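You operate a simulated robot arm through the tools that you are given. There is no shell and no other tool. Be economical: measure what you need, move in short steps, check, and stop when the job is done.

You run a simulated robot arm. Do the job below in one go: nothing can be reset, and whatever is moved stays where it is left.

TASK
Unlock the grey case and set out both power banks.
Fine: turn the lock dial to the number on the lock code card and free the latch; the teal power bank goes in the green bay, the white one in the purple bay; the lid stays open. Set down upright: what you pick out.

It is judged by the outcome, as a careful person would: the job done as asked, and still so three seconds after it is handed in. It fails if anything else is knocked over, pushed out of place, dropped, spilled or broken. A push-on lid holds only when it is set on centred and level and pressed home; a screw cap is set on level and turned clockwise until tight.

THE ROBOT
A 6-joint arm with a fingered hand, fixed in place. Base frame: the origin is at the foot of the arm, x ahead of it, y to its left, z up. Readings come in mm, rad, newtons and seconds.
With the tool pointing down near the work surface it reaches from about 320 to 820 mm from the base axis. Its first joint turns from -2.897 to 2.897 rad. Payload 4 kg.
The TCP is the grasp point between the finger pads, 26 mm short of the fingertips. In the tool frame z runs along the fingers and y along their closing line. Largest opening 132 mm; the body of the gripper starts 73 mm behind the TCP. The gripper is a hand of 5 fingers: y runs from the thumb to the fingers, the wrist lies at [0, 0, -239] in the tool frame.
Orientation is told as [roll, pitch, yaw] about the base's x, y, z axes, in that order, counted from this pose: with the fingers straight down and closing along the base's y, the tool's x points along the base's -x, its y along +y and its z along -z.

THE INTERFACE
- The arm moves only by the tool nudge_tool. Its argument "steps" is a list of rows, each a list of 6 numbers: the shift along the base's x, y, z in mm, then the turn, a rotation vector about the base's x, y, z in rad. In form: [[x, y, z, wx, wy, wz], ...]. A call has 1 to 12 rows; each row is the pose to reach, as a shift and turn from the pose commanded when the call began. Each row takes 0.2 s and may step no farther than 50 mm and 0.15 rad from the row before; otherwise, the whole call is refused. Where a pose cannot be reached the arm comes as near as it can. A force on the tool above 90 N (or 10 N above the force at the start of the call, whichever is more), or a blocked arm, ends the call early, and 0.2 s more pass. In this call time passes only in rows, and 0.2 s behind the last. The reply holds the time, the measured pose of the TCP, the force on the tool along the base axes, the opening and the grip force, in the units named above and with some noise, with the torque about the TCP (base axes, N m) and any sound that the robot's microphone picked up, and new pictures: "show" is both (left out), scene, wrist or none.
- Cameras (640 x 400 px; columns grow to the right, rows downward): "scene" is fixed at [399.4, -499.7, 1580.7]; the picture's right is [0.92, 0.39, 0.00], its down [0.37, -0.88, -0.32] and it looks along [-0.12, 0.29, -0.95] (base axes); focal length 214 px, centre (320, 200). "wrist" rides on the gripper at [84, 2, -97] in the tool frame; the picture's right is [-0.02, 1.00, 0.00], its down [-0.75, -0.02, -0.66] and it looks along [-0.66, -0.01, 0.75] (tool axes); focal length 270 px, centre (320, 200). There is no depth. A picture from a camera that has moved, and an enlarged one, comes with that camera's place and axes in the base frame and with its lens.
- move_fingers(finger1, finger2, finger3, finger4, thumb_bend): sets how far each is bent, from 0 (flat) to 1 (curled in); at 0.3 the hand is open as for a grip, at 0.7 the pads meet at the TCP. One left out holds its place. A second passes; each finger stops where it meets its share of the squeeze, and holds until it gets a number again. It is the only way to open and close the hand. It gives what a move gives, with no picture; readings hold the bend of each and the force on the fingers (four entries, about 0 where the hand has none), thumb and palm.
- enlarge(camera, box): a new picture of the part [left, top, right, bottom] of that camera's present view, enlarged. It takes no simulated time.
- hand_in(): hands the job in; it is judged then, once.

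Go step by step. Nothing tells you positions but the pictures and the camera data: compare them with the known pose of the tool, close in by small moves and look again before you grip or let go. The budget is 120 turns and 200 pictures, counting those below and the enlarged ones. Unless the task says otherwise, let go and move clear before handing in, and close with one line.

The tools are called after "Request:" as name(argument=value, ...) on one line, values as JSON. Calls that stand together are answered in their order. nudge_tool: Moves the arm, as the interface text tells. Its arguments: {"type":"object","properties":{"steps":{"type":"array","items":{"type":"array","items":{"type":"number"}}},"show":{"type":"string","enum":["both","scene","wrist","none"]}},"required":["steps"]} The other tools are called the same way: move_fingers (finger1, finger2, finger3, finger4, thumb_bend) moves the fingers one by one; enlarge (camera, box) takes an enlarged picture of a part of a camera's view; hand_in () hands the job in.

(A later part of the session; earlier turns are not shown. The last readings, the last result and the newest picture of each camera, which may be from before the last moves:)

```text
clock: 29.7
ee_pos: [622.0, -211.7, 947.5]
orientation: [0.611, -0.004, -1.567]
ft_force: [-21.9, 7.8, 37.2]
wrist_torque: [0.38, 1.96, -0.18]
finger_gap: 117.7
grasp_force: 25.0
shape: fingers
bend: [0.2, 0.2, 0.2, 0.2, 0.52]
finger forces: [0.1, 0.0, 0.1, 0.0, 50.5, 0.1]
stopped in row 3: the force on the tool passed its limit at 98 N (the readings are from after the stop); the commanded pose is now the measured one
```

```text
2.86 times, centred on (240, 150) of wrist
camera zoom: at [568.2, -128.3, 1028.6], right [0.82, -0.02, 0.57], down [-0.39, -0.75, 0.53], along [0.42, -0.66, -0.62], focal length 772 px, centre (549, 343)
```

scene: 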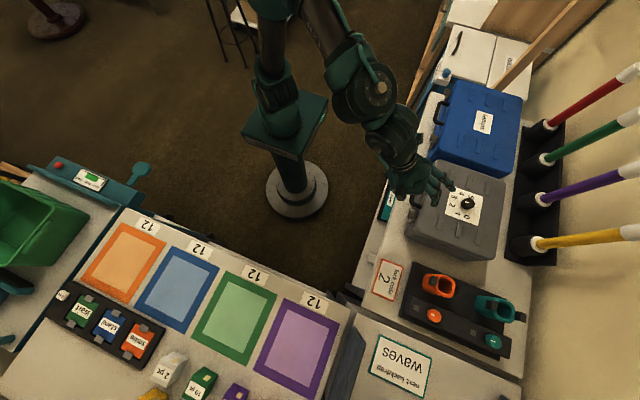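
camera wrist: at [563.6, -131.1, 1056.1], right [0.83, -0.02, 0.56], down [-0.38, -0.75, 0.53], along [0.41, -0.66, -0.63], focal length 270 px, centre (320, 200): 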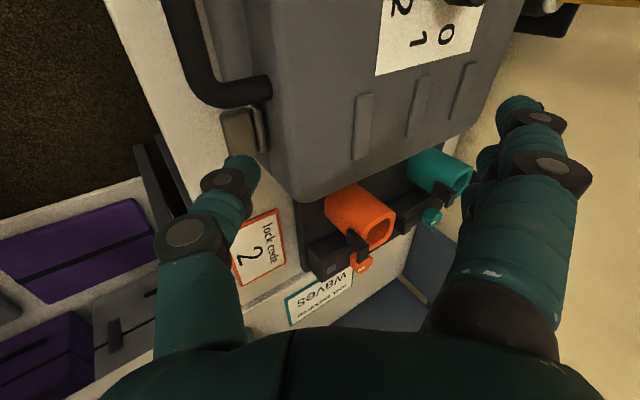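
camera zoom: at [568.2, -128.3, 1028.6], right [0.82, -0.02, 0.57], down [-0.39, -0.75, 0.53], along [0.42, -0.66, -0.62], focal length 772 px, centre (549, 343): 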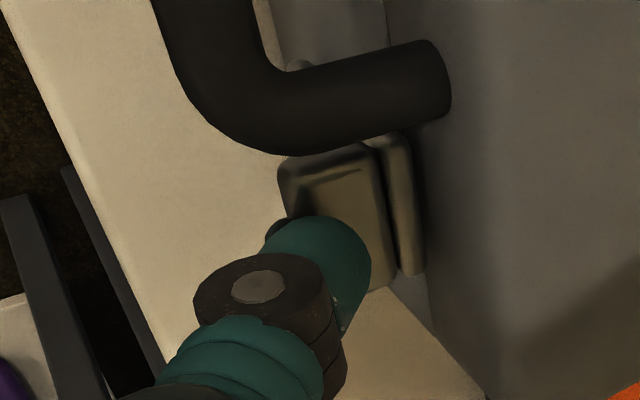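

Pressing down didn't free it at nearly 100 N, so it probably flips upward. I'll back off, pitch the hand further forward and push up under the ledge with the thumb.

Request:
nudge_tool(steps=[[0, 0, 20, 0, 0, 0], [-40, 0, 40, 0, 0, 0], [-80, 0, 40, 0, 0, 0], [-80, 0, 30, 0, -0.15, 0], [-80, 0, 20, 0, -0.3, 0], [-80, 0, 10, 0, -0.45, 0], [-80, 0, 0, 0, -0.6, 0]], show="both")

Request:
enlarge(camera="wrist", box=[150, 40, 400, 220])

```text
clock: 31.3
ee_pos: [542.3, -212.1, 945.9]
orientation: [1.209, -0.002, -1.572]
ft_force: [0.2, -0.5, -0.1]
wrist_torque: [-0.01, 0.02, 0.01]
finger_gap: 117.0
grasp_force: 0.1
shape: fingers
bend: [0.2, 0.2, 0.2, 0.2, 0.5]
finger forces: [0.1, 0.0, 0.0, 0.0, 0.1, 0.0]
camera wrist: at [452.8, -127.8, 982.4], right [0.35, -0.02, 0.94], down [-0.62, -0.75, 0.22], along [0.7, -0.66, -0.28], focal length 270 px, centre (320, 200)
```

scene: 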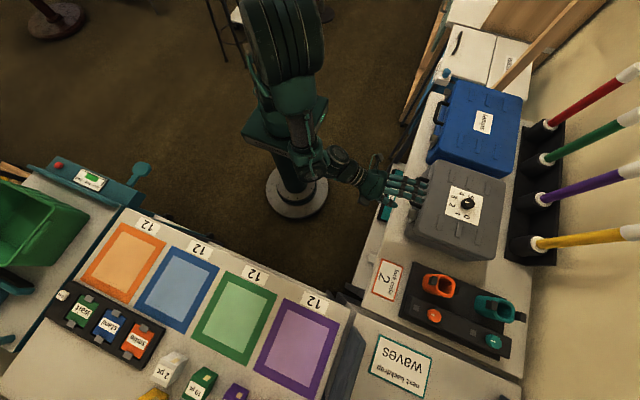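
wrist: 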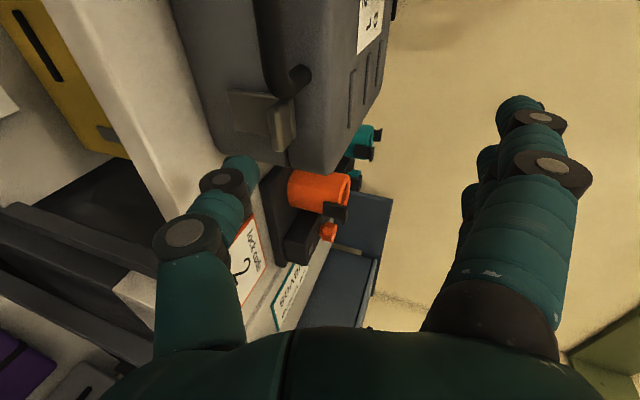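

```text
2.22 times, centred on (275, 130) of wrist
camera zoom: at [452.8, -127.8, 982.4], right [0.35, -0.02, 0.94], down [-0.62, -0.75, 0.22], along [0.7, -0.66, -0.28], focal length 601 px, centre (420, 356)
```

zoom: 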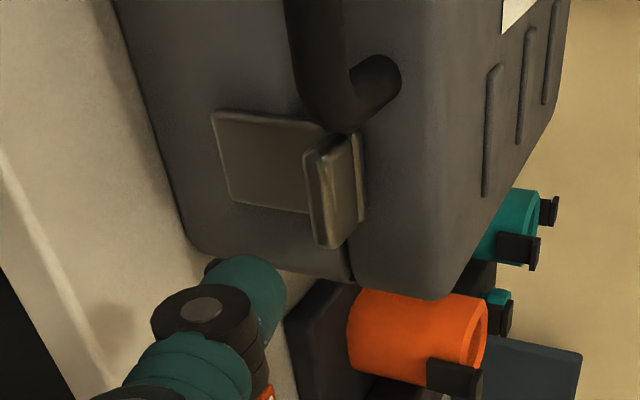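

Good side view: the ledge sits at the seam. I'll lower the thumb below ledge level, then move forward under it.

Request:
nudge_tool(steps=[[0, 0, -15, 0, 0, 0], [0, 0, -30, 0, 0, 0], [20, 0, -30, 0, 0, 0], [36, 0, -30, 0, 0, 0]], show="none")

Request:
enlarge(camera="wrist", box=[150, 40, 400, 220])

```text
clock: 32.3
ee_pos: [579.6, -211.9, 914.5]
orientation: [1.207, -0.002, -1.573]
ft_force: [0.9, 1.1, -0.5]
wrist_torque: [0.01, 0.01, 0.01]
finger_gap: 117.1
grasp_force: 0.1
shape: fingers
bend: [0.2, 0.2, 0.2, 0.2, 0.5]
finger forces: [0.0, 0.0, 0.0, 0.0, 0.0, 0.1]
```

```text
2.22 times, centred on (275, 130) of wrist
camera zoom: at [490.0, -127.3, 951.4], right [0.35, -0.02, 0.93], down [-0.62, -0.75, 0.22], along [0.7, -0.66, -0.28], focal length 601 px, centre (420, 356)
```

zoom: 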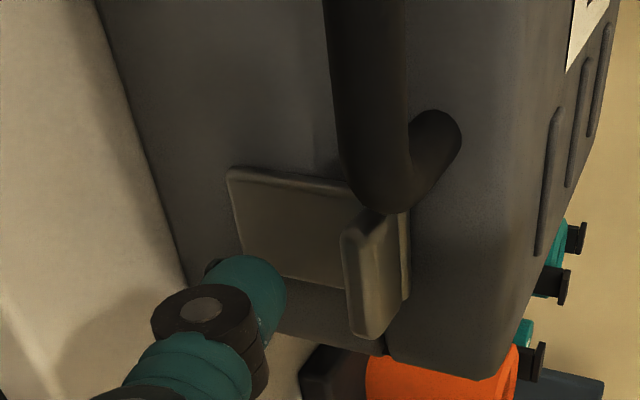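

The thumb is about 20 mm below the ledge. I'll move forward a bit more, then lift up against it.

Request:
nudge_tool(steps=[[6, 0, 0, 0, 0, 0], [11, 0, 0, 0, 0, 0], [11, 0, 6, 0, 0, 0], [11, 0, 12, 0, 0, 0], [11, 0, 18, 0, 0, 0], [11, 0, 24, 0, 0, 0]], show="none")

Request:
enlarge(camera="wrist", box=[150, 40, 400, 220])

```text
clock: 33.7
ee_pos: [589.5, -211.9, 939.2]
orientation: [1.205, -0.001, -1.571]
ft_force: [-4.6, 0.0, -4.9]
wrist_torque: [0.0, 0.33, -0.02]
finger_gap: 125.4
grasp_force: 2.8
shape: fingers
bend: [0.2, 0.2, 0.2, 0.2, 0.48]
finger forces: [0.1, 0.0, 0.1, 0.1, 5.6, 0.1]
```

```text
2.22 times, centred on (275, 130) of wrist
camera zoom: at [500.3, -128.5, 975.8], right [0.36, -0.02, 0.93], down [-0.62, -0.75, 0.22], along [0.7, -0.66, -0.28], focal length 601 px, centre (420, 356)
```

zoom: 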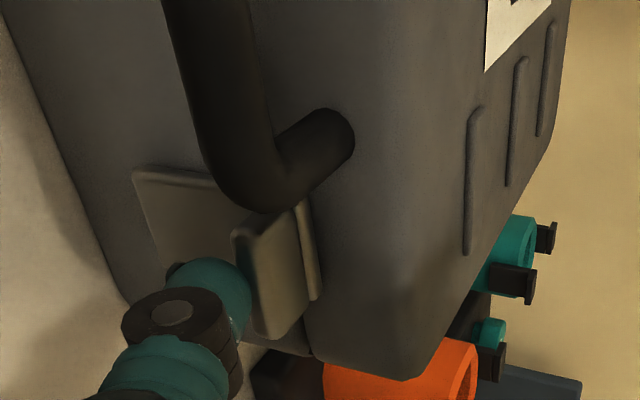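

Contact has started under the ledge. I'll continue lifting.

Request:
nudge_tool(steps=[[0, 0, 5, 0, 0, 0], [0, 0, 10, 0, 0, 0], [0, 0, 15, 0, 0, 0], [0, 0, 20, 0, 0, 0]], show="none")

Request:
enlarge(camera="wrist", box=[150, 40, 400, 220])

```text
clock: 34.7
ee_pos: [590.2, -212.5, 960.4]
orientation: [1.211, -0.003, -1.57]
ft_force: [-0.1, -0.3, 0.1]
wrist_torque: [0.0, 0.0, 0.04]
finger_gap: 117.8
grasp_force: 0.0
shape: fingers
bend: [0.2, 0.2, 0.2, 0.2, 0.5]
finger forces: [0.0, 0.0, 0.0, 0.0, 0.1, 0.0]
```

```text
2.22 times, centred on (275, 130) of wrist
camera zoom: at [500.8, -128.5, 996.4], right [0.35, -0.02, 0.94], down [-0.62, -0.75, 0.22], along [0.7, -0.66, -0.28], focal length 601 px, centre (420, 356)
```

zoom: 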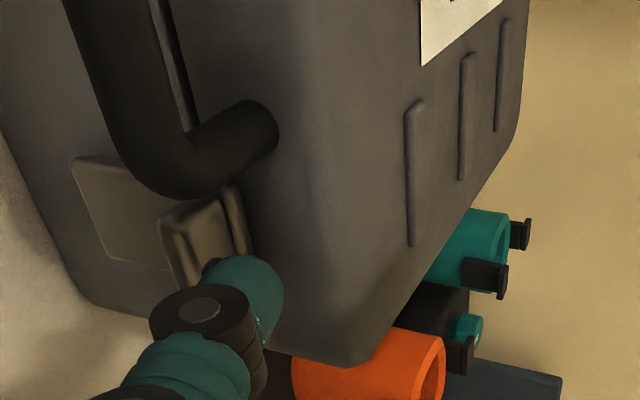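

The thumb slipped past the ledge's outer edge. I'll repeat with deeper engagement.

Request:
nudge_tool(steps=[[-30, 0, 0, 0, 0, 0], [-30, 0, -40, 0, 0, 0], [0, 0, -44, 0, 0, 0], [6, 0, -44, 0, 0, 0], [11, 0, -44, 0, 0, 0], [14, 0, -44, 0, 0, 0]], show="none")

Request:
enlarge(camera="wrist", box=[150, 40, 400, 220])

```text
clock: 36.1
ee_pos: [603.4, -212.6, 915.0]
orientation: [1.208, -0.002, -1.571]
ft_force: [0.5, -0.1, 0.6]
wrist_torque: [-0.02, 0.01, -0.03]
finger_gap: 117.5
grasp_force: 0.1
shape: fingers
bend: [0.2, 0.2, 0.2, 0.2, 0.5]
finger forces: [0.0, 0.0, 0.1, 0.0, 0.0, 0.0]
```

```text
2.22 times, centred on (275, 130) of wrist
camera zoom: at [513.9, -128.3, 951.8], right [0.36, -0.02, 0.93], down [-0.62, -0.75, 0.22], along [0.7, -0.66, -0.28], focal length 601 px, centre (420, 356)
```

zoom: 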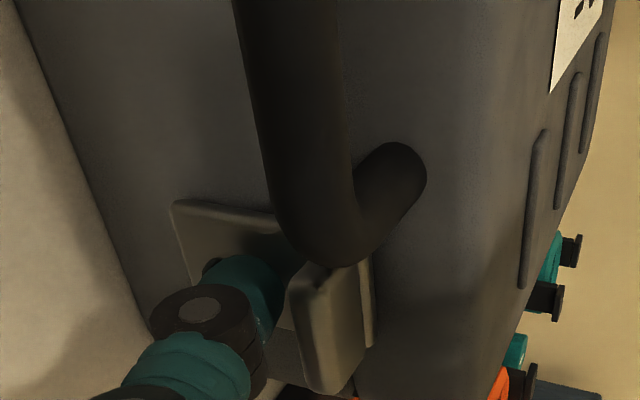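

The engagement is deeper and there's no contact yet. I'll lift now, with a slight -y shift.

Request:
nudge_tool(steps=[[2, -3, 4, 0, 0, 0], [2, -3, 9, 0, 0, 0], [2, -3, 14, 0, 0, 0], [2, -3, 19, 0, 0, 0], [2, -3, 24, 0, 0, 0], [2, -3, 29, 0, 0, 0], [2, -3, 34, 0, 0, 0]], show="none")

Request:
enlarge(camera="wrist", box=[150, 40, 400, 220])

```text
clock: 37.7
ee_pos: [604.4, -216.5, 947.0]
orientation: [1.204, -0.001, -1.569]
ft_force: [-3.0, 5.9, -22.3]
wrist_torque: [0.35, 0.03, -0.05]
finger_gap: 140.2
grasp_force: 9.8
shape: fingers
bend: [0.2, 0.2, 0.2, 0.2, 0.43]
finger forces: [0.0, 0.0, 0.1, 0.0, 19.9, 0.0]
```

```text
2.22 times, centred on (275, 130) of wrist
camera zoom: at [515.1, -132.2, 984.1], right [0.36, -0.02, 0.93], down [-0.62, -0.75, 0.22], along [0.7, -0.66, -0.28], focal length 601 px, centre (420, 356)
```

zoom: 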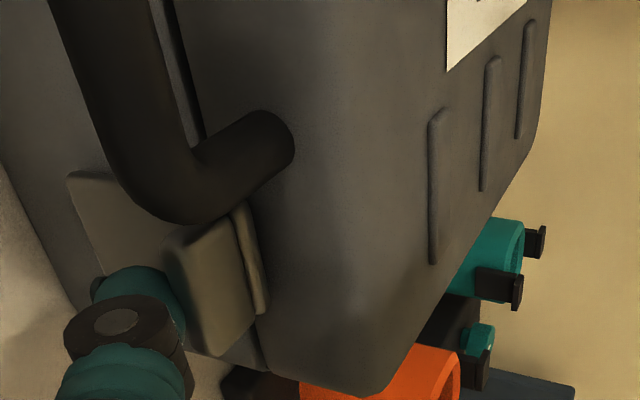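

The thumb now carries about 20 N under the ledge. I'll lift a bit further and watch the latch.

Request:
nudge_tool(steps=[[0, 0, 6, 0, 0, 0], [0, 0, 12, 0, 0, 0], [0, 0, 18, 0, 0, 0]], show="none")

Request:
enlarge(camera="wrist", box=[120, 40, 370, 220])

```text
clock: 38.5
ee_pos: [605.3, -217.4, 967.5]
orientation: [1.208, -0.005, -1.572]
ft_force: [-20.2, 0.0, -13.0]
wrist_torque: [-0.06, 1.39, -0.04]
finger_gap: 147.4
grasp_force: 9.9
shape: fingers
bend: [0.2, 0.2, 0.2, 0.2, 0.41]
finger forces: [0.0, 0.0, 0.0, 0.1, 19.8, 0.0]
```

```text
2.22 times, centred on (245, 130) of wrist
camera zoom: at [515.5, -132.9, 1003.0], right [0.36, -0.02, 0.93], down [-0.62, -0.75, 0.22], along [0.7, -0.66, -0.28], focal length 601 px, centre (487, 356)
```

zoom: 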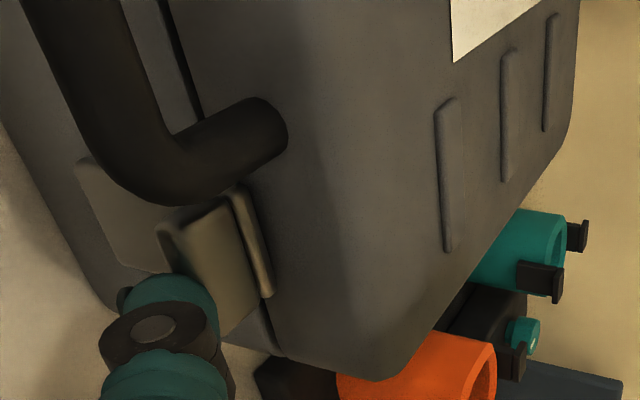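

The thumb saturates at 20 N and the latch hasn't moved in either direction, so the dial may not be exactly on 2. I'll back off and check the dial from directly above.

Request:
nudge_tool(steps=[[-40, 0, 0, 0, 0, 0], [-60, 0, 40, 0, 0.1, 0], [-60, 0, 80, 0, 0.24, 0], [-60, 0, 120, 0, 0.38, 0], [-40, 0, 140, 0, 0.52, 0], [-10, 0, 150, 0, 0.66, 0], [20, 5, 150, 0, 0.8, 0], [50, 15, 150, 0, 0.94, 0], [80, 30, 150, 0, 1.08, 0], [110, 45, 150, 0, 1.2, 0]], show="wrist")

```text
clock: 40.7
ee_pos: [717.8, -170.3, 1117.4]
orientation: [0.011, 0.0, -1.57]
ft_force: [-1.5, -1.2, 3.7]
wrist_torque: [0.06, -0.26, -0.02]
finger_gap: 117.7
grasp_force: 0.1
shape: fingers
bend: [0.2, 0.2, 0.2, 0.2, 0.5]
finger forces: [0.0, 0.0, 0.1, 0.0, 0.0, 0.0]
camera wrist: at [718.6, -87.1, 1215.5], right [1.0, -0.02, 0.01], down [-0.02, -0.75, 0.66], along [-0.01, -0.66, -0.75], focal length 270 px, centre (320, 200)
```

wrist: 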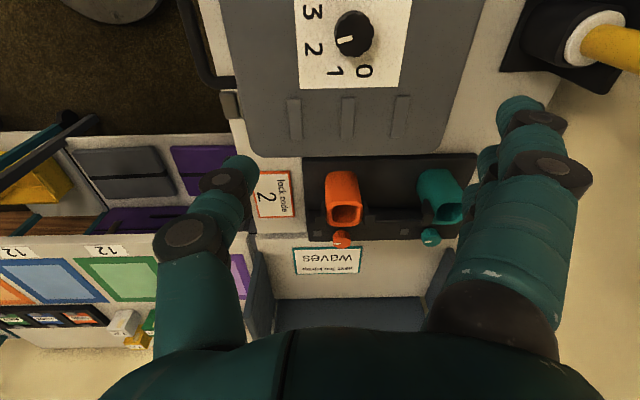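

Request:
enlarge(camera="wrist", box=[290, 0, 420, 90])

```text
4.44 times, centred on (355, 45) of wrist
camera zoom: at [718.6, -87.1, 1215.5], right [1.0, -0.02, 0.01], down [-0.02, -0.75, 0.66], along [-0.01, -0.66, -0.75], focal length 1201 px, centre (164, 889)
```

zoom: 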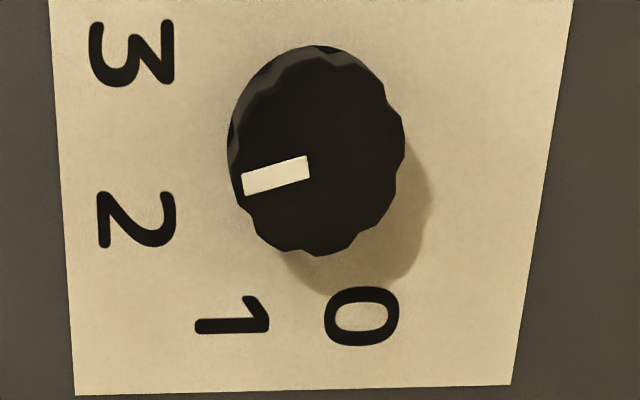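

The numbers are actually 45° apart, so the pointer (about 78°) is roughly 10° past 2 (67.5°). I'll regrip and turn it back about 0.18 rad.

Request:
move_fingers(finger1=0.3, finger2=0.5, finger3=0.5, finger4=0.3, thumb_bend=0.5)

Request:
nudge_tool(steps=[[17, 17, -35, 0, 0, 0], [34, 34, -70, 0, 0, 0], [34, 34, -110, 0, 0, 0], [34, 34, -135, 0, 0, 0]], show="wrist")

```text
clock: 41.7
ee_pos: [719.2, -170.4, 1116.1]
orientation: [0.008, -0.001, -1.571]
ft_force: [-0.4, -1.2, 0.2]
wrist_torque: [0.02, -0.01, -0.02]
finger_gap: 107.4
grasp_force: 0.0
shape: fingers
bend: [0.3, 0.5, 0.5, 0.3, 0.5]
finger forces: [0.1, 0.0, 0.0, 0.0, 0.0, 0.1]
```

```text
clock: 42.7
ee_pos: [748.3, -133.5, 979.4]
orientation: [0.008, -0.002, -1.568]
ft_force: [0.0, 0.4, -0.5]
wrist_torque: [0.0, -0.02, 0.02]
finger_gap: 107.5
grasp_force: 0.0
shape: fingers
bend: [0.3, 0.5, 0.5, 0.3, 0.5]
finger forces: [0.0, 0.0, 0.0, 0.0, 0.0, 0.0]
camera wrist: at [748.7, -49.2, 1077.3], right [1.0, -0.02, 0.01], down [-0.02, -0.75, 0.66], along [-0.01, -0.66, -0.75], focal length 270 px, centre (320, 200)
```

wrist: 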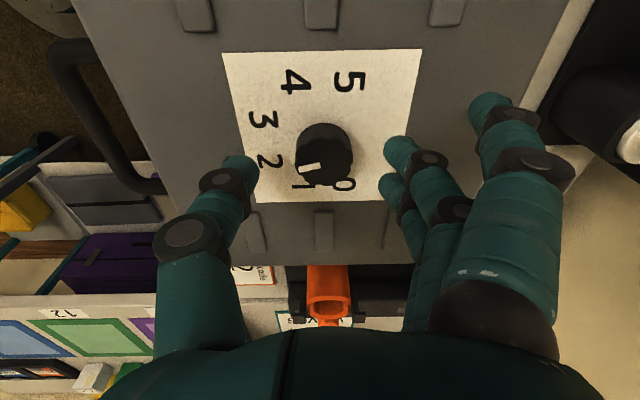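

Request:
nudge_tool(steps=[[3, -3, -20, 0, 0, 0]], show="none")

Request:
move_fingers(finger2=0.62, finger3=0.62, thumb_bend=0.62)

Request:
move_fingers(finger2=0.75, finger3=0.75, thumb_bend=0.75)

Request:
enlarge(camera="wrist", box=[220, 60, 420, 240])

Request:
nudge_tool(steps=[[0, 0, 0, 0, 0, 0.1], [0, 0, 0, 0, 0, 0.18]], show="none")

Request:
enlarge(camera="wrist", box=[220, 60, 420, 240])

```text
clock: 43.1
ee_pos: [749.9, -138.0, 961.9]
orientation: [0.007, -0.002, -1.569]
ft_force: [-0.1, -0.1, -0.2]
wrist_torque: [-0.04, 0.02, -0.01]
finger_gap: 107.8
grasp_force: 0.1
shape: fingers
bend: [0.3, 0.5, 0.5, 0.3, 0.5]
finger forces: [0.1, 0.0, 0.1, 0.0, 0.0, 0.0]
```

```text
clock: 44.1
ee_pos: [749.7, -137.8, 961.5]
orientation: [0.008, -0.001, -1.569]
ft_force: [-2.3, -0.7, -1.7]
wrist_torque: [0.04, 0.02, 0.01]
finger_gap: 91.1
grasp_force: 1.0
shape: fingers
bend: [0.3, 0.61, 0.62, 0.3, 0.61]
finger forces: [0.1, 0.2, 0.1, 0.1, 2.1, 0.0]
```

```text
clock: 45.1
ee_pos: [750.5, -137.0, 961.1]
orientation: [0.007, -0.001, -1.569]
ft_force: [-1.4, -2.4, -4.3]
wrist_torque: [-0.04, -0.02, 0.04]
finger_gap: 89.1
grasp_force: 17.2
shape: fingers
bend: [0.3, 0.63, 0.67, 0.3, 0.65]
finger forces: [0.0, 9.1, 7.6, 0.0, 18.1, 0.0]
```

```text
2.22 times, centred on (320, 150) of wrist
camera zoom: at [752.0, -53.5, 1058.5], right [1.0, -0.02, 0.01], down [-0.02, -0.75, 0.66], along [-0.01, -0.66, -0.75], focal length 601 px, centre (320, 311)
```

zoom: 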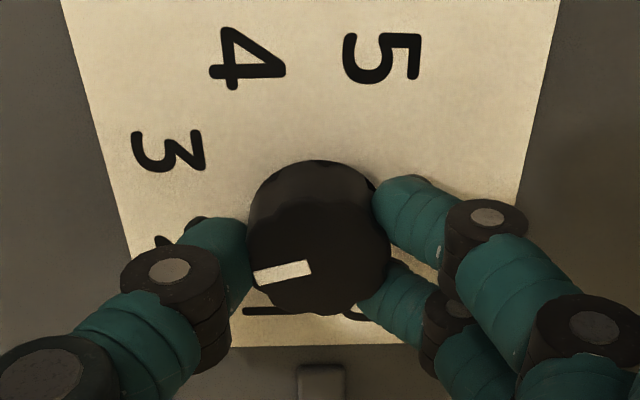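

```text
clock: 45.7
ee_pos: [751.7, -139.0, 961.4]
orientation: [0.005, -0.003, -1.387]
ft_force: [-3.4, 7.0, -5.0]
wrist_torque: [0.15, 0.03, -0.01]
finger_gap: 89.2
grasp_force: 17.7
shape: fingers
bend: [0.3, 0.63, 0.67, 0.3, 0.65]
finger forces: [0.1, 10.2, 6.1, 0.0, 18.2, 0.0]
```

```text
2.22 times, centred on (320, 150) of wrist
camera zoom: at [737.5, -55.2, 1058.9], right [0.99, 0.16, 0.01], down [0.12, -0.74, 0.66], along [0.11, -0.65, -0.75], focal length 601 px, centre (320, 311)
```

zoom: 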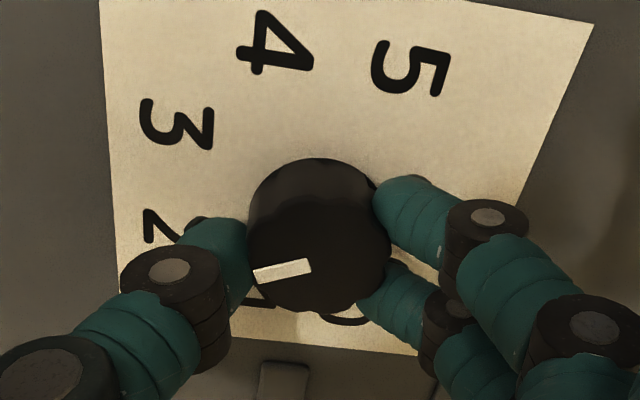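

The pointer is now close to 67°. I'll release and check from above with a less distorted view.

Request:
move_fingers(finger2=0.62, finger3=0.62, thumb_bend=0.6)

Request:
move_fingers(finger2=0.45, finger3=0.45, thumb_bend=0.45)

Request:
nudge_tool(steps=[[0, 0, 40, 0, 0, 0], [0, 0, 80, 0, 0, 0], [0, 0, 120, 0, 0, 0]], show="none")

Request:
enlarge(camera="wrist", box=[240, 20, 400, 130])

```text
clock: 46.7
ee_pos: [751.6, -138.8, 961.6]
orientation: [0.006, 0.0, -1.39]
ft_force: [0.1, 0.4, 1.2]
wrist_torque: [-0.02, 0.0, 0.02]
finger_gap: 92.0
grasp_force: 0.5
shape: fingers
bend: [0.3, 0.61, 0.62, 0.3, 0.6]
finger forces: [0.1, 0.4, 0.0, 0.0, 0.6, 0.0]
```

```text
clock: 47.7
ee_pos: [751.6, -139.3, 961.9]
orientation: [0.007, -0.002, -1.389]
ft_force: [0.0, -0.6, 0.0]
wrist_torque: [-0.01, 0.0, 0.0]
finger_gap: 114.7
grasp_force: 0.1
shape: fingers
bend: [0.3, 0.45, 0.45, 0.3, 0.45]
finger forces: [0.1, 0.0, 0.0, 0.0, 0.0, 0.0]
```

```text
clock: 48.5
ee_pos: [749.8, -139.4, 1086.4]
orientation: [0.014, -0.003, -1.389]
ft_force: [-2.8, 0.2, 7.0]
wrist_torque: [-0.04, -0.24, 0.0]
finger_gap: 114.8
grasp_force: 0.1
shape: fingers
bend: [0.3, 0.45, 0.45, 0.3, 0.45]
finger forces: [0.0, 0.1, 0.0, 0.0, 0.1, 0.0]
```

```text
3.64 times, centred on (320, 75) of wrist
camera zoom: at [735.6, -56.2, 1184.7], right [0.99, 0.16, 0.01], down [0.11, -0.74, 0.66], along [0.12, -0.65, -0.75], focal length 983 px, centre (320, 654)
```

zoom: 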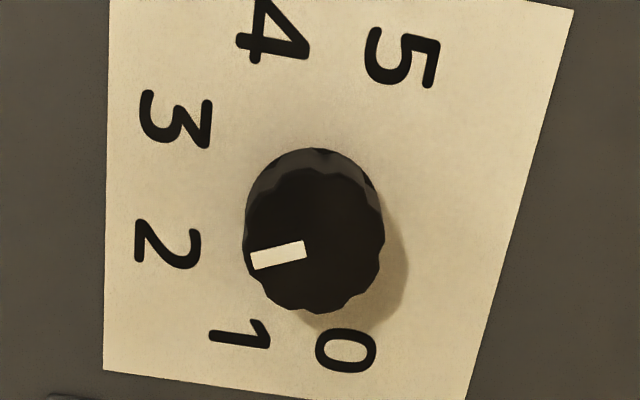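

Computing the labels on the lid plane, the numbers sit on a circle about (748.5, -136.5), and 2 lies at 67.4°. The pointer also reads 67.4°, so the dial is right. I'll go back to press the ledge down again with the thumb.

Request:
move_fingers(finger1=0.2, finger2=0.2, finger3=0.2, finger4=0.2, thumb_bend=0.5)

Request:
nudge_tool(steps=[[-35, -16, 0, 0, 0, -0.1], [-70, -32, 0, 0, 0, -0.18], [-105, -48, 0, 0, 0, -0.18], [-140, -64, 0, 0, 0, -0.18], [-170, -76, -20, 0, 0, -0.18]], show="none")

Request:
nudge_tool(steps=[[0, 0, -10, 0, -0.15, 0], [10, 0, -20, 0, -0.3, 0], [20, 0, -30, 0, -0.45, 0], [30, 0, -45, 0, -0.6, 0], [40, 0, -75, 0, -0.6, 0]], show="none")

Request:
enlarge(camera="wrist", box=[150, 80, 330, 220])

```text
clock: 49.5
ee_pos: [752.6, -140.8, 1082.7]
orientation: [0.008, -0.005, -1.389]
ft_force: [-0.3, 0.0, 0.3]
wrist_torque: [0.01, 0.01, 0.03]
finger_gap: 117.4
grasp_force: 0.1
shape: fingers
bend: [0.2, 0.2, 0.2, 0.2, 0.5]
finger forces: [0.0, 0.0, 0.1, 0.0, 0.0, 0.0]
```

```text
clock: 50.7
ee_pos: [581.6, -214.2, 1059.3]
orientation: [0.009, -0.003, -1.569]
ft_force: [0.9, -1.2, 0.5]
wrist_torque: [-0.03, 0.0, -0.01]
finger_gap: 117.4
grasp_force: 0.1
shape: fingers
bend: [0.2, 0.2, 0.2, 0.2, 0.5]
finger forces: [0.0, 0.1, 0.0, 0.0, 0.0, 0.0]
```

```text
clock: 51.9
ee_pos: [619.9, -215.7, 986.4]
orientation: [0.61, -0.001, -1.572]
ft_force: [-0.2, 0.5, -0.4]
wrist_torque: [0.01, 0.03, -0.01]
finger_gap: 117.2
grasp_force: 0.0
shape: fingers
bend: [0.2, 0.2, 0.2, 0.2, 0.5]
finger forces: [0.1, 0.0, 0.0, 0.1, 0.0, 0.0]
```

```text
2.86 times, centred on (240, 150) of wrist
camera zoom: at [566.8, -130.7, 1067.6], right [0.82, -0.02, 0.57], down [-0.39, -0.75, 0.53], along [0.42, -0.66, -0.62], focal length 772 px, centre (549, 343)
```

zoom: 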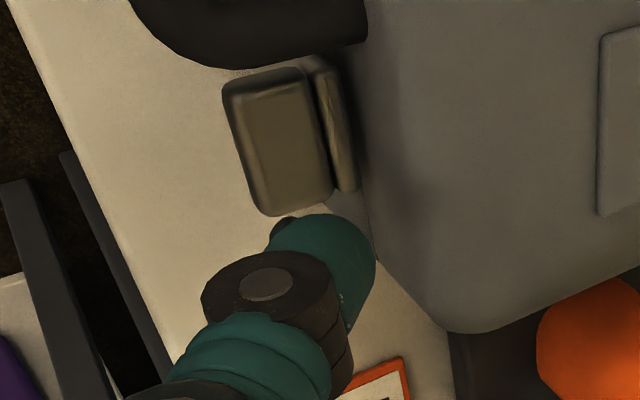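

Request:
nudge_tool(steps=[[1, 2, -15, 0, 0, 0], [1, 2, -30, 0, 0, 0], [1, 2, -36, 0, 0, 0], [0, 2, -40, 0, 0, 0], [-1, 2, -44, 0, 0, 0], [-2, 2, -48, 0, 0, 0]], show="none")

Request:
enlarge(camera="wrist", box=[150, 80, 330, 220])

```text
clock: 53.3
ee_pos: [619.9, -214.5, 940.0]
orientation: [0.611, -0.004, -1.572]
ft_force: [-10.0, -1.7, 26.7]
wrist_torque: [-0.03, 0.61, 0.03]
finger_gap: 103.7
grasp_force: 13.8
shape: fingers
bend: [0.2, 0.2, 0.2, 0.2, 0.56]
finger forces: [0.0, 0.0, 0.0, 0.1, 27.5, 0.0]
```

```text
2.86 times, centred on (240, 150) of wrist
camera zoom: at [565.9, -130.2, 1021.0], right [0.82, -0.02, 0.57], down [-0.39, -0.75, 0.53], along [0.42, -0.66, -0.62], focal length 772 px, centre (549, 343)
```

zoom: 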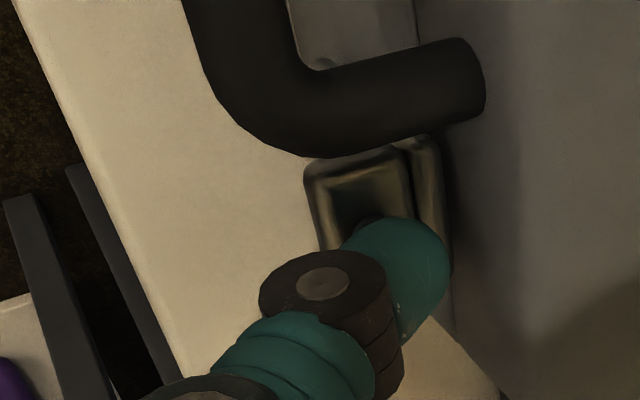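

The thumb is pressing at 27 N near the case side of the ledge. I'll keep pressing down while drawing outward.

Request:
nudge_tool(steps=[[-4, 0, -4, 0, 0, 0], [-8, 0, -8, 0, 0, 0], [-12, 0, -12, 0, 0, 0]], show="none")

Request:
enlarge(camera="wrist", box=[150, 80, 330, 220])

```text
clock: 54.1
ee_pos: [609.3, -214.4, 929.0]
orientation: [0.611, -0.004, -1.569]
ft_force: [-4.8, -1.3, 31.0]
wrist_torque: [-0.01, 0.04, -0.01]
finger_gap: 90.4
grasp_force: 15.9
shape: fingers
bend: [0.2, 0.2, 0.2, 0.2, 0.6]
finger forces: [0.1, 0.0, 0.0, 0.1, 30.4, 0.0]
```

```text
2.86 times, centred on (240, 150) of wrist
camera zoom: at [554.2, -130.2, 1009.2], right [0.82, -0.02, 0.57], down [-0.39, -0.75, 0.53], along [0.42, -0.66, -0.62], focal length 772 px, centre (549, 343)
```

zoom: 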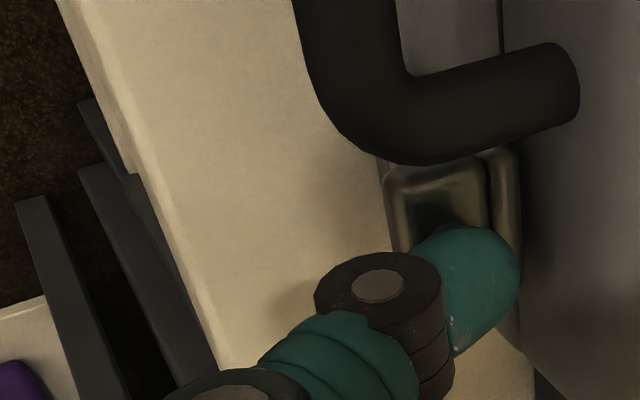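

Still no movement downward, so with the dial now correct I'll retry lifting the ledge from below.

Request:
nudge_tool(steps=[[0, 0, 30, 0, 0, 0], [-40, 0, 45, 0, 0, 0], [-70, 0, 45, 0, 0, 0], [-70, 0, 30, 0, -0.15, 0], [-70, 0, 15, 0, -0.3, 0], [-70, 0, 0, 0, -0.45, 0], [-70, 0, -14, 0, -0.6, 0], [-30, 0, -14, 0, -0.6, 0], [-12, 0, -14, 0, -0.6, 0], [-6, 0, -14, 0, -0.6, 0]], show="none")

Request:
enlarge(camera="wrist", box=[150, 40, 400, 220])

```text
clock: 56.3
ee_pos: [603.2, -214.4, 910.4]
orientation: [1.208, 0.0, -1.572]
ft_force: [-0.5, -0.1, -0.4]
wrist_torque: [0.0, -0.01, 0.02]
finger_gap: 116.7
grasp_force: 0.1
shape: fingers
bend: [0.2, 0.2, 0.2, 0.2, 0.5]
finger forces: [0.1, 0.0, 0.1, 0.0, 0.0, 0.0]
```

```text
2.22 times, centred on (275, 130) of wrist
camera zoom: at [513.6, -129.5, 947.4], right [0.35, -0.02, 0.93], down [-0.62, -0.75, 0.22], along [0.7, -0.66, -0.28], focal length 601 px, centre (420, 356)
```

zoom: 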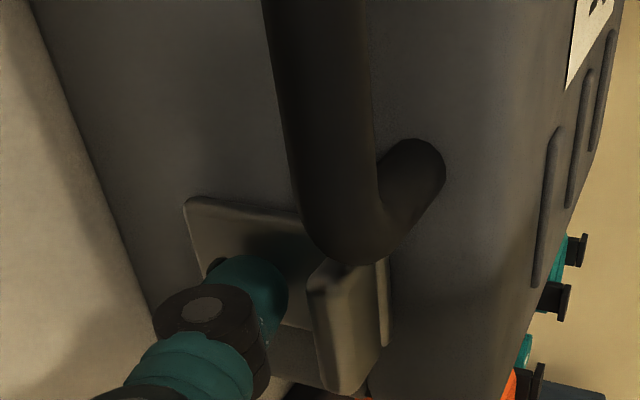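

Thumb is under the ledge again. I'll lift slowly and watch the force and the latch.

Request:
nudge_tool(steps=[[2, -2, 6, 0, 0, 0], [2, -2, 12, 0, 0, 0], [2, -2, 18, 0, 0, 0], [2, -2, 24, 0, 0, 0], [2, -2, 30, 0, 0, 0], [2, -2, 36, 0, 0, 0], [2, -2, 42, 0, 0, 0]], show="none")

Request:
enlarge(camera="wrist", box=[120, 40, 370, 220])

```text
clock: 57.9
ee_pos: [602.8, -217.6, 954.8]
orientation: [1.206, 0.0, -1.572]
ft_force: [-8.3, 1.9, -20.9]
wrist_torque: [0.1, 0.52, 0.01]
finger_gap: 144.2
grasp_force: 8.6
shape: fingers
bend: [0.2, 0.2, 0.2, 0.2, 0.42]
finger forces: [0.1, 0.0, 0.0, 0.0, 18.1, 0.0]
```

```text
2.22 times, centred on (245, 130) of wrist
camera zoom: at [513.9, -132.0, 990.3], right [0.36, -0.02, 0.93], down [-0.62, -0.75, 0.22], along [0.7, -0.66, -0.28], focal length 601 px, centre (487, 356)
```

zoom: 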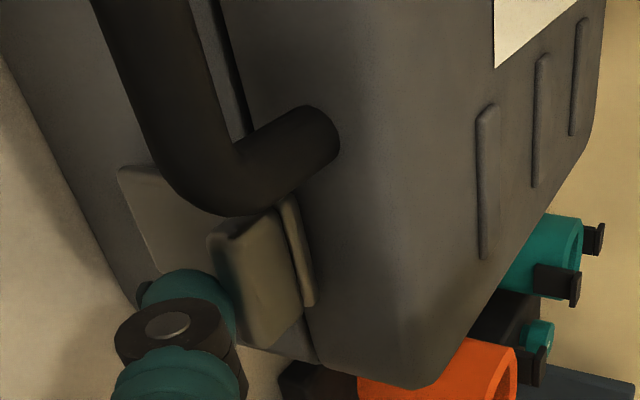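

It's still not moving. The earlier strong press was made with the dial off, so I'll retry pressing down with the thumb more vertical and on the outer edge of the ledge.

Request:
nudge_tool(steps=[[-40, 0, 0, 0, 0, 0], [-60, 0, 30, 0, 0.15, 0], [-50, 0, 50, 0, 0.3, 0], [-35, 0, 60, 0, 0.45, 0], [-20, 2, 60, 0, 0.6, 0], [0, 2, 60, 0, 0.75, 0], [20, 2, 55, 0, 0.9, 0], [31, 2, 20, 0, 0.9, 0], [31, 2, 8, 0, 0.9, 0]], show="none")

Request:
move_fingers(finger1=0.05, finger2=0.05, finger3=0.05, finger4=0.05)

Request:
enlarge(camera="wrist", box=[150, 60, 350, 220])

```text
clock: 59.9
ee_pos: [635.7, -215.7, 961.9]
orientation: [0.307, -0.003, -1.568]
ft_force: [-0.4, 0.3, -0.5]
wrist_torque: [0.0, -0.01, -0.01]
finger_gap: 117.5
grasp_force: 0.0
shape: fingers
bend: [0.2, 0.2, 0.2, 0.2, 0.5]
finger forces: [0.0, 0.1, 0.0, 0.1, 0.1, 0.0]
```

```text
clock: 60.9
ee_pos: [634.2, -215.5, 962.2]
orientation: [0.306, -0.004, -1.568]
ft_force: [0.7, -0.3, -0.5]
wrist_torque: [-0.01, 0.01, 0.02]
finger_gap: 132.2
grasp_force: 0.1
shape: fingers
bend: [0.05, 0.05, 0.05, 0.05, 0.5]
finger forces: [0.1, 0.1, 0.0, 0.1, 0.0, 0.0]
```

```text
2.50 times, centred on (250, 140) of wrist
camera zoom: at [607.3, -131.2, 1055.1], right [0.95, -0.02, 0.3], down [-0.21, -0.75, 0.62], along [0.22, -0.66, -0.72], focal length 676 px, centre (495, 350)
```

zoom: 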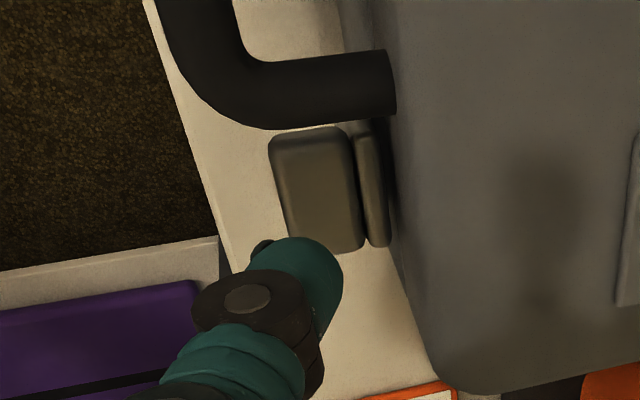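

Ledge spans x 602–621, y -225 to -194. I'll shift +3 in x and +4 in y, then press down.

Request:
nudge_tool(steps=[[3, 4, -12, 0, 0, 0], [3, 4, -17, 0, 0, 0], [3, 4, -21, 0, 0, 0], [3, 4, -25, 0, 0, 0], [2, 4, -29, 0, 0, 0], [1, 4, -33, 0, 0, 0]], show="none")

Request:
enlarge(camera="wrist", box=[150, 60, 350, 220])

```text
clock: 62.3
ee_pos: [635.3, -211.6, 928.5]
orientation: [0.308, 0.0, -1.57]
ft_force: [-10.9, 0.0, 14.7]
wrist_torque: [-0.02, 1.21, -0.05]
finger_gap: 145.7
grasp_force: 9.4
shape: fingers
bend: [0.05, 0.05, 0.05, 0.05, 0.47]
finger forces: [0.0, 0.0, 0.0, 0.0, 18.1, 0.1]
```

```text
2.50 times, centred on (250, 140) of wrist
camera zoom: at [608.2, -126.9, 1022.2], right [0.95, -0.02, 0.3], down [-0.21, -0.75, 0.62], along [0.22, -0.66, -0.72], focal length 676 px, centre (495, 350)
```

zoom: 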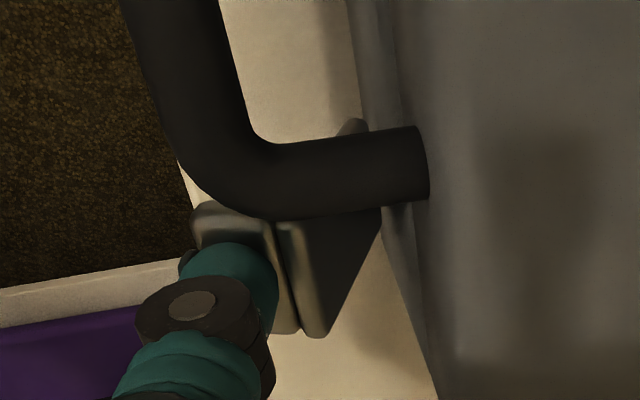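

The latch is swinging outward and down. I'll follow it down and outward while pitching the hand to keep the fingers off the lid.

Request:
nudge_tool(steps=[[-10, 0, -5, 0, -0.08, 0], [-20, 0, -8, 0, -0.16, 0], [-30, 0, -11, 0, -0.24, 0], [-40, 0, -14, 0, -0.3, 0]], show="none")

Request:
enlarge(camera="wrist", box=[150, 60, 350, 220])

```text
clock: 63.3
ee_pos: [595.9, -209.4, 915.5]
orientation: [0.608, -0.002, -1.569]
ft_force: [-4.9, -4.1, 2.1]
wrist_torque: [-0.15, 0.27, 0.06]
finger_gap: 138.3
grasp_force: 2.9
shape: fingers
bend: [0.05, 0.05, 0.05, 0.05, 0.48]
finger forces: [0.1, 0.0, 0.1, 0.0, 5.3, 0.0]
```

```text
2.50 times, centred on (250, 140) of wrist
camera zoom: at [542.5, -124.8, 995.9], right [0.82, -0.02, 0.57], down [-0.39, -0.75, 0.53], along [0.42, -0.66, -0.62], focal length 676 px, centre (495, 350)
```

zoom: 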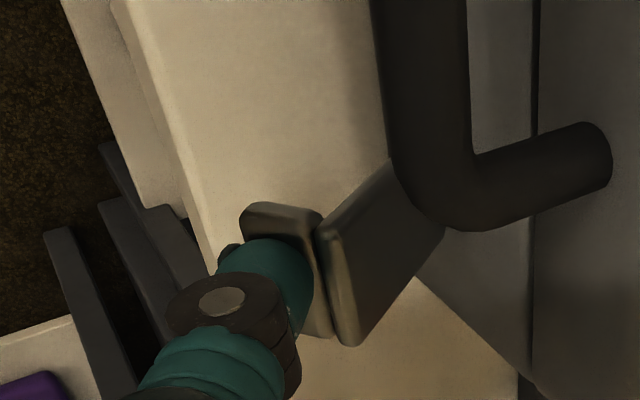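

It's swung out well. A bit more down to make sure it stays open, then I'll withdraw.

Request:
nudge_tool(steps=[[-8, 0, -10, 0, -0.08, 0], [-14, 0, -22, 0, -0.16, 0], [-20, 0, -34, 0, -0.24, 0]], show="none")

Request:
enlarge(camera="wrist", box=[130, 60, 350, 220])

Request:
nudge_tool(steps=[[-20, -5, 10, 0, 0, 0], [-40, -5, 50, 0, 0, 0], [-40, -5, 95, 0, 0.1, 0], [-40, -5, 140, 0, 0.24, 0]], show="wrist")

```text
clock: 64.1
ee_pos: [572.9, -209.3, 883.8]
orientation: [0.848, -0.001, -1.57]
ft_force: [-53.5, 2.7, 43.4]
wrist_torque: [0.14, 2.48, 0.0]
finger_gap: 126.9
grasp_force: 31.2
shape: fingers
bend: [0.05, 0.05, 0.05, 0.05, 0.56]
finger forces: [0.1, 0.0, 0.0, 0.0, 62.2, 0.1]
```

```text
2.50 times, centred on (240, 140) of wrist
camera zoom: at [502.0, -125.6, 949.5], right [0.66, -0.02, 0.75], down [-0.5, -0.75, 0.43], along [0.56, -0.66, -0.51], focal length 676 px, centre (520, 350)
```

zoom: 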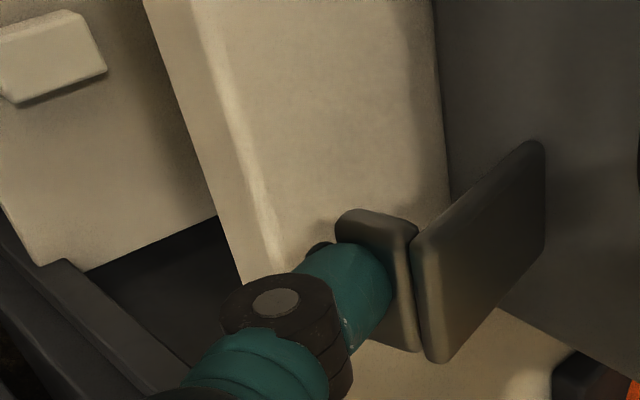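

```text
clock: 65.1
ee_pos: [536.5, -211.3, 1019.3]
orientation: [0.608, -0.005, -1.57]
ft_force: [-0.8, 0.4, 0.1]
wrist_torque: [0.01, 0.01, 0.0]
finger_gap: 131.8
grasp_force: 0.0
shape: fingers
bend: [0.05, 0.05, 0.05, 0.05, 0.5]
finger forces: [0.0, 0.0, 0.0, 0.0, 0.0, 0.0]
camera wrist: at [483.8, -128.6, 1101.5], right [0.82, -0.02, 0.57], down [-0.39, -0.75, 0.53], along [0.42, -0.66, -0.62], focal length 270 px, centre (320, 200)
```

wrist: 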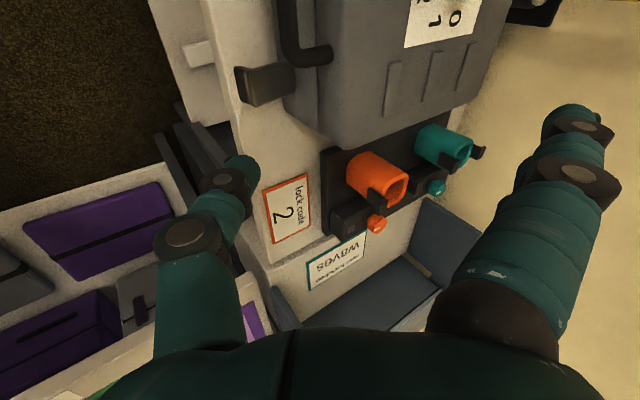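

The latch is freed and stays down. Next I'll lift the lid by its handle, so I'll move to the handle's middle (y about -138), with the thumb low and pointing forward.

Request:
nudge_tool(steps=[[0, 25, 0, 0, -0.12, 0], [0, 50, -10, 0, -0.24, 0], [0, 73, -25, 0, -0.36, 0], [0, 73, -45, 0, -0.48, 0], [0, 73, -75, 0, -0.6, 0], [5, 73, -100, 0, -0.6, 0]], show="wrist")

Request:
enlarge(camera="wrist", box=[150, 40, 400, 220])

```text
clock: 66.5
ee_pos: [545.6, -143.8, 921.2]
orientation: [1.208, -0.001, -1.574]
ft_force: [1.3, 0.0, -0.6]
wrist_torque: [-0.04, 0.01, -0.01]
finger_gap: 131.9
grasp_force: 0.0
shape: fingers
bend: [0.05, 0.05, 0.05, 0.05, 0.5]
finger forces: [0.0, 0.1, 0.0, 0.0, 0.1, 0.0]
out of reach, approached as far as the arm can: row 5, 6
camera wrist: at [456.2, -59.5, 957.7], right [0.36, -0.02, 0.93], down [-0.62, -0.75, 0.22], along [0.7, -0.66, -0.28], focal length 270 px, centre (320, 200)
```

wrist: 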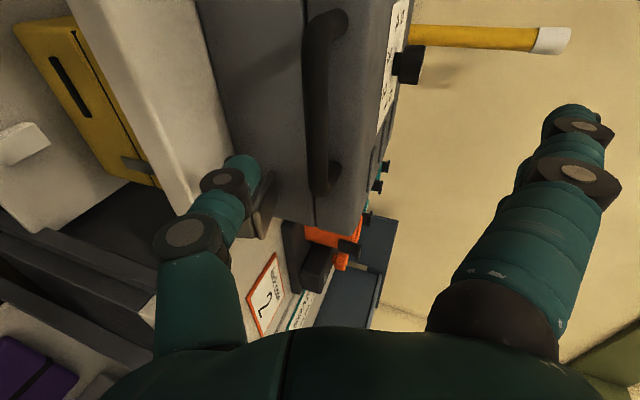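

```text
2.22 times, centred on (275, 130) of wrist
camera zoom: at [456.2, -59.5, 957.7], right [0.36, -0.02, 0.93], down [-0.62, -0.75, 0.22], along [0.7, -0.66, -0.28], focal length 601 px, centre (420, 356)
```

zoom: 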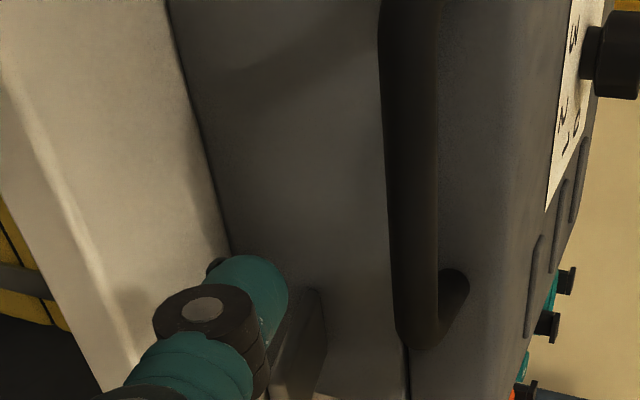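

The thumb is below handle level. I'll move forward 47 mm so its tip is under the bar, then check.

Request:
nudge_tool(steps=[[20, 3, 0, 0, 0, 0], [40, 5, 0, 0, 0, 0], [47, 5, 0, 0, 0, 0], [47, 5, 10, 0, 0, 0]], show="none")

Request:
enlarge(camera="wrist", box=[150, 40, 400, 220])

```text
clock: 67.5
ee_pos: [591.3, -138.7, 932.4]
orientation: [1.205, -0.002, -1.573]
ft_force: [0.2, -0.6, -2.5]
wrist_torque: [-0.03, 0.0, 0.02]
finger_gap: 132.8
grasp_force: 1.1
shape: fingers
bend: [0.05, 0.05, 0.05, 0.05, 0.5]
finger forces: [0.1, 0.0, 0.0, 0.1, 1.1, 0.0]
```

```text
2.22 times, centred on (275, 130) of wrist
camera zoom: at [502.9, -54.2, 968.4], right [0.36, -0.02, 0.93], down [-0.62, -0.75, 0.22], along [0.7, -0.66, -0.28], focal length 601 px, centre (420, 356)
```

zoom: 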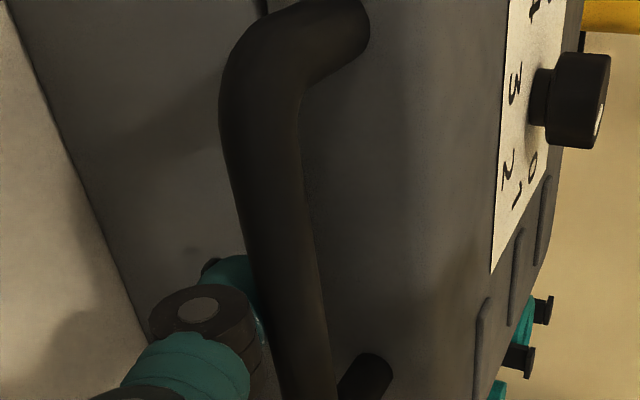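

The thumb is under the bar with light contact. I'll lift along the lid's arc, gently at first.

Request:
nudge_tool(steps=[[0, 0, 8, 0, 0, 0], [0, 0, 16, 0, 0.02, 0], [1, 0, 28, 0, 0.04, 0], [3, 0, 40, 0, 0.06, 0]], show="both")

```text
clock: 68.5
ee_pos: [595.1, -139.0, 971.0]
orientation: [1.145, -0.003, -1.57]
ft_force: [0.2, -0.2, -2.1]
wrist_torque: [-0.02, -0.02, -0.03]
finger_gap: 134.2
grasp_force: 0.8
shape: fingers
bend: [0.05, 0.05, 0.05, 0.05, 0.49]
finger forces: [0.0, 0.0, 0.1, 0.0, 2.3, 0.0]
camera wrist: at [507.9, -54.5, 1013.2], right [0.41, -0.02, 0.91], down [-0.61, -0.75, 0.26], along [0.68, -0.66, -0.32], focal length 270 px, centre (320, 200)
```

scene: 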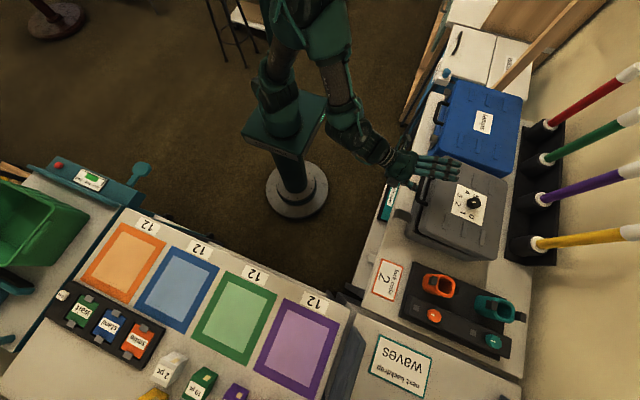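
wrist: 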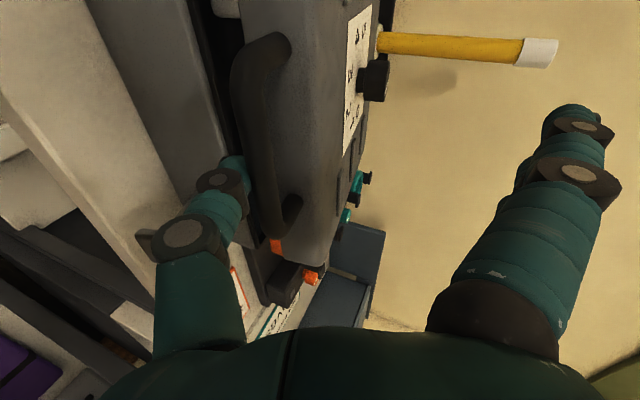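

The lid lifts easily at about 2 N. I'll continue along the arc.

Request:
nudge_tool(steps=[[5, 0, 21, 0, 0.015, 0], [11, 0, 42, 0, 0.03, 0], [18, 0, 61, 0, 0.045, 0], [28, 0, 81, 0, 0.06, 0], [38, 0, 99, 0, 0.075, 0], [50, 0, 117, 0, 0.09, 0], [63, 0, 133, 0, 0.105, 0], [78, 0, 149, 0, 0.12, 0]], show="both")

```text
clock: 70.3
ee_pos: [675.2, -140.1, 1123.1]
orientation: [1.029, -0.002, -1.57]
ft_force: [-1.3, 0.0, -1.3]
wrist_torque: [0.05, 0.04, -0.01]
finger_gap: 134.8
grasp_force: 1.0
shape: fingers
bend: [0.05, 0.05, 0.05, 0.05, 0.49]
finger forces: [0.0, 0.1, 0.0, 0.0, 1.5, 0.0]
camera wrist: at [592.9, -54.8, 1174.8], right [0.52, -0.02, 0.86], down [-0.57, -0.75, 0.33], along [0.64, -0.66, -0.4], focal length 270 px, centre (320, 200)
```

scene: 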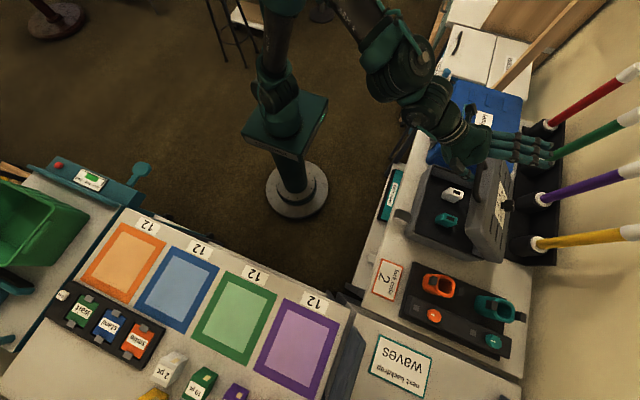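
wrist: 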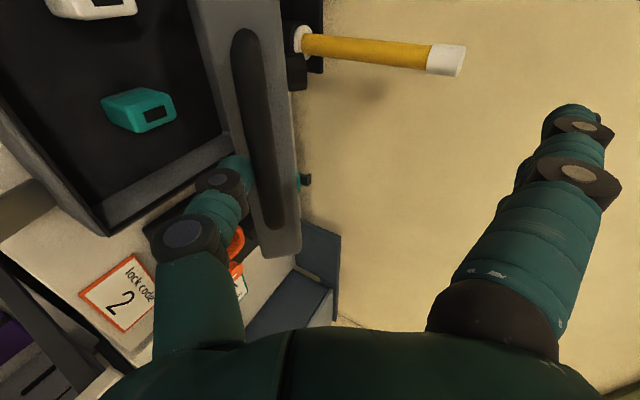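

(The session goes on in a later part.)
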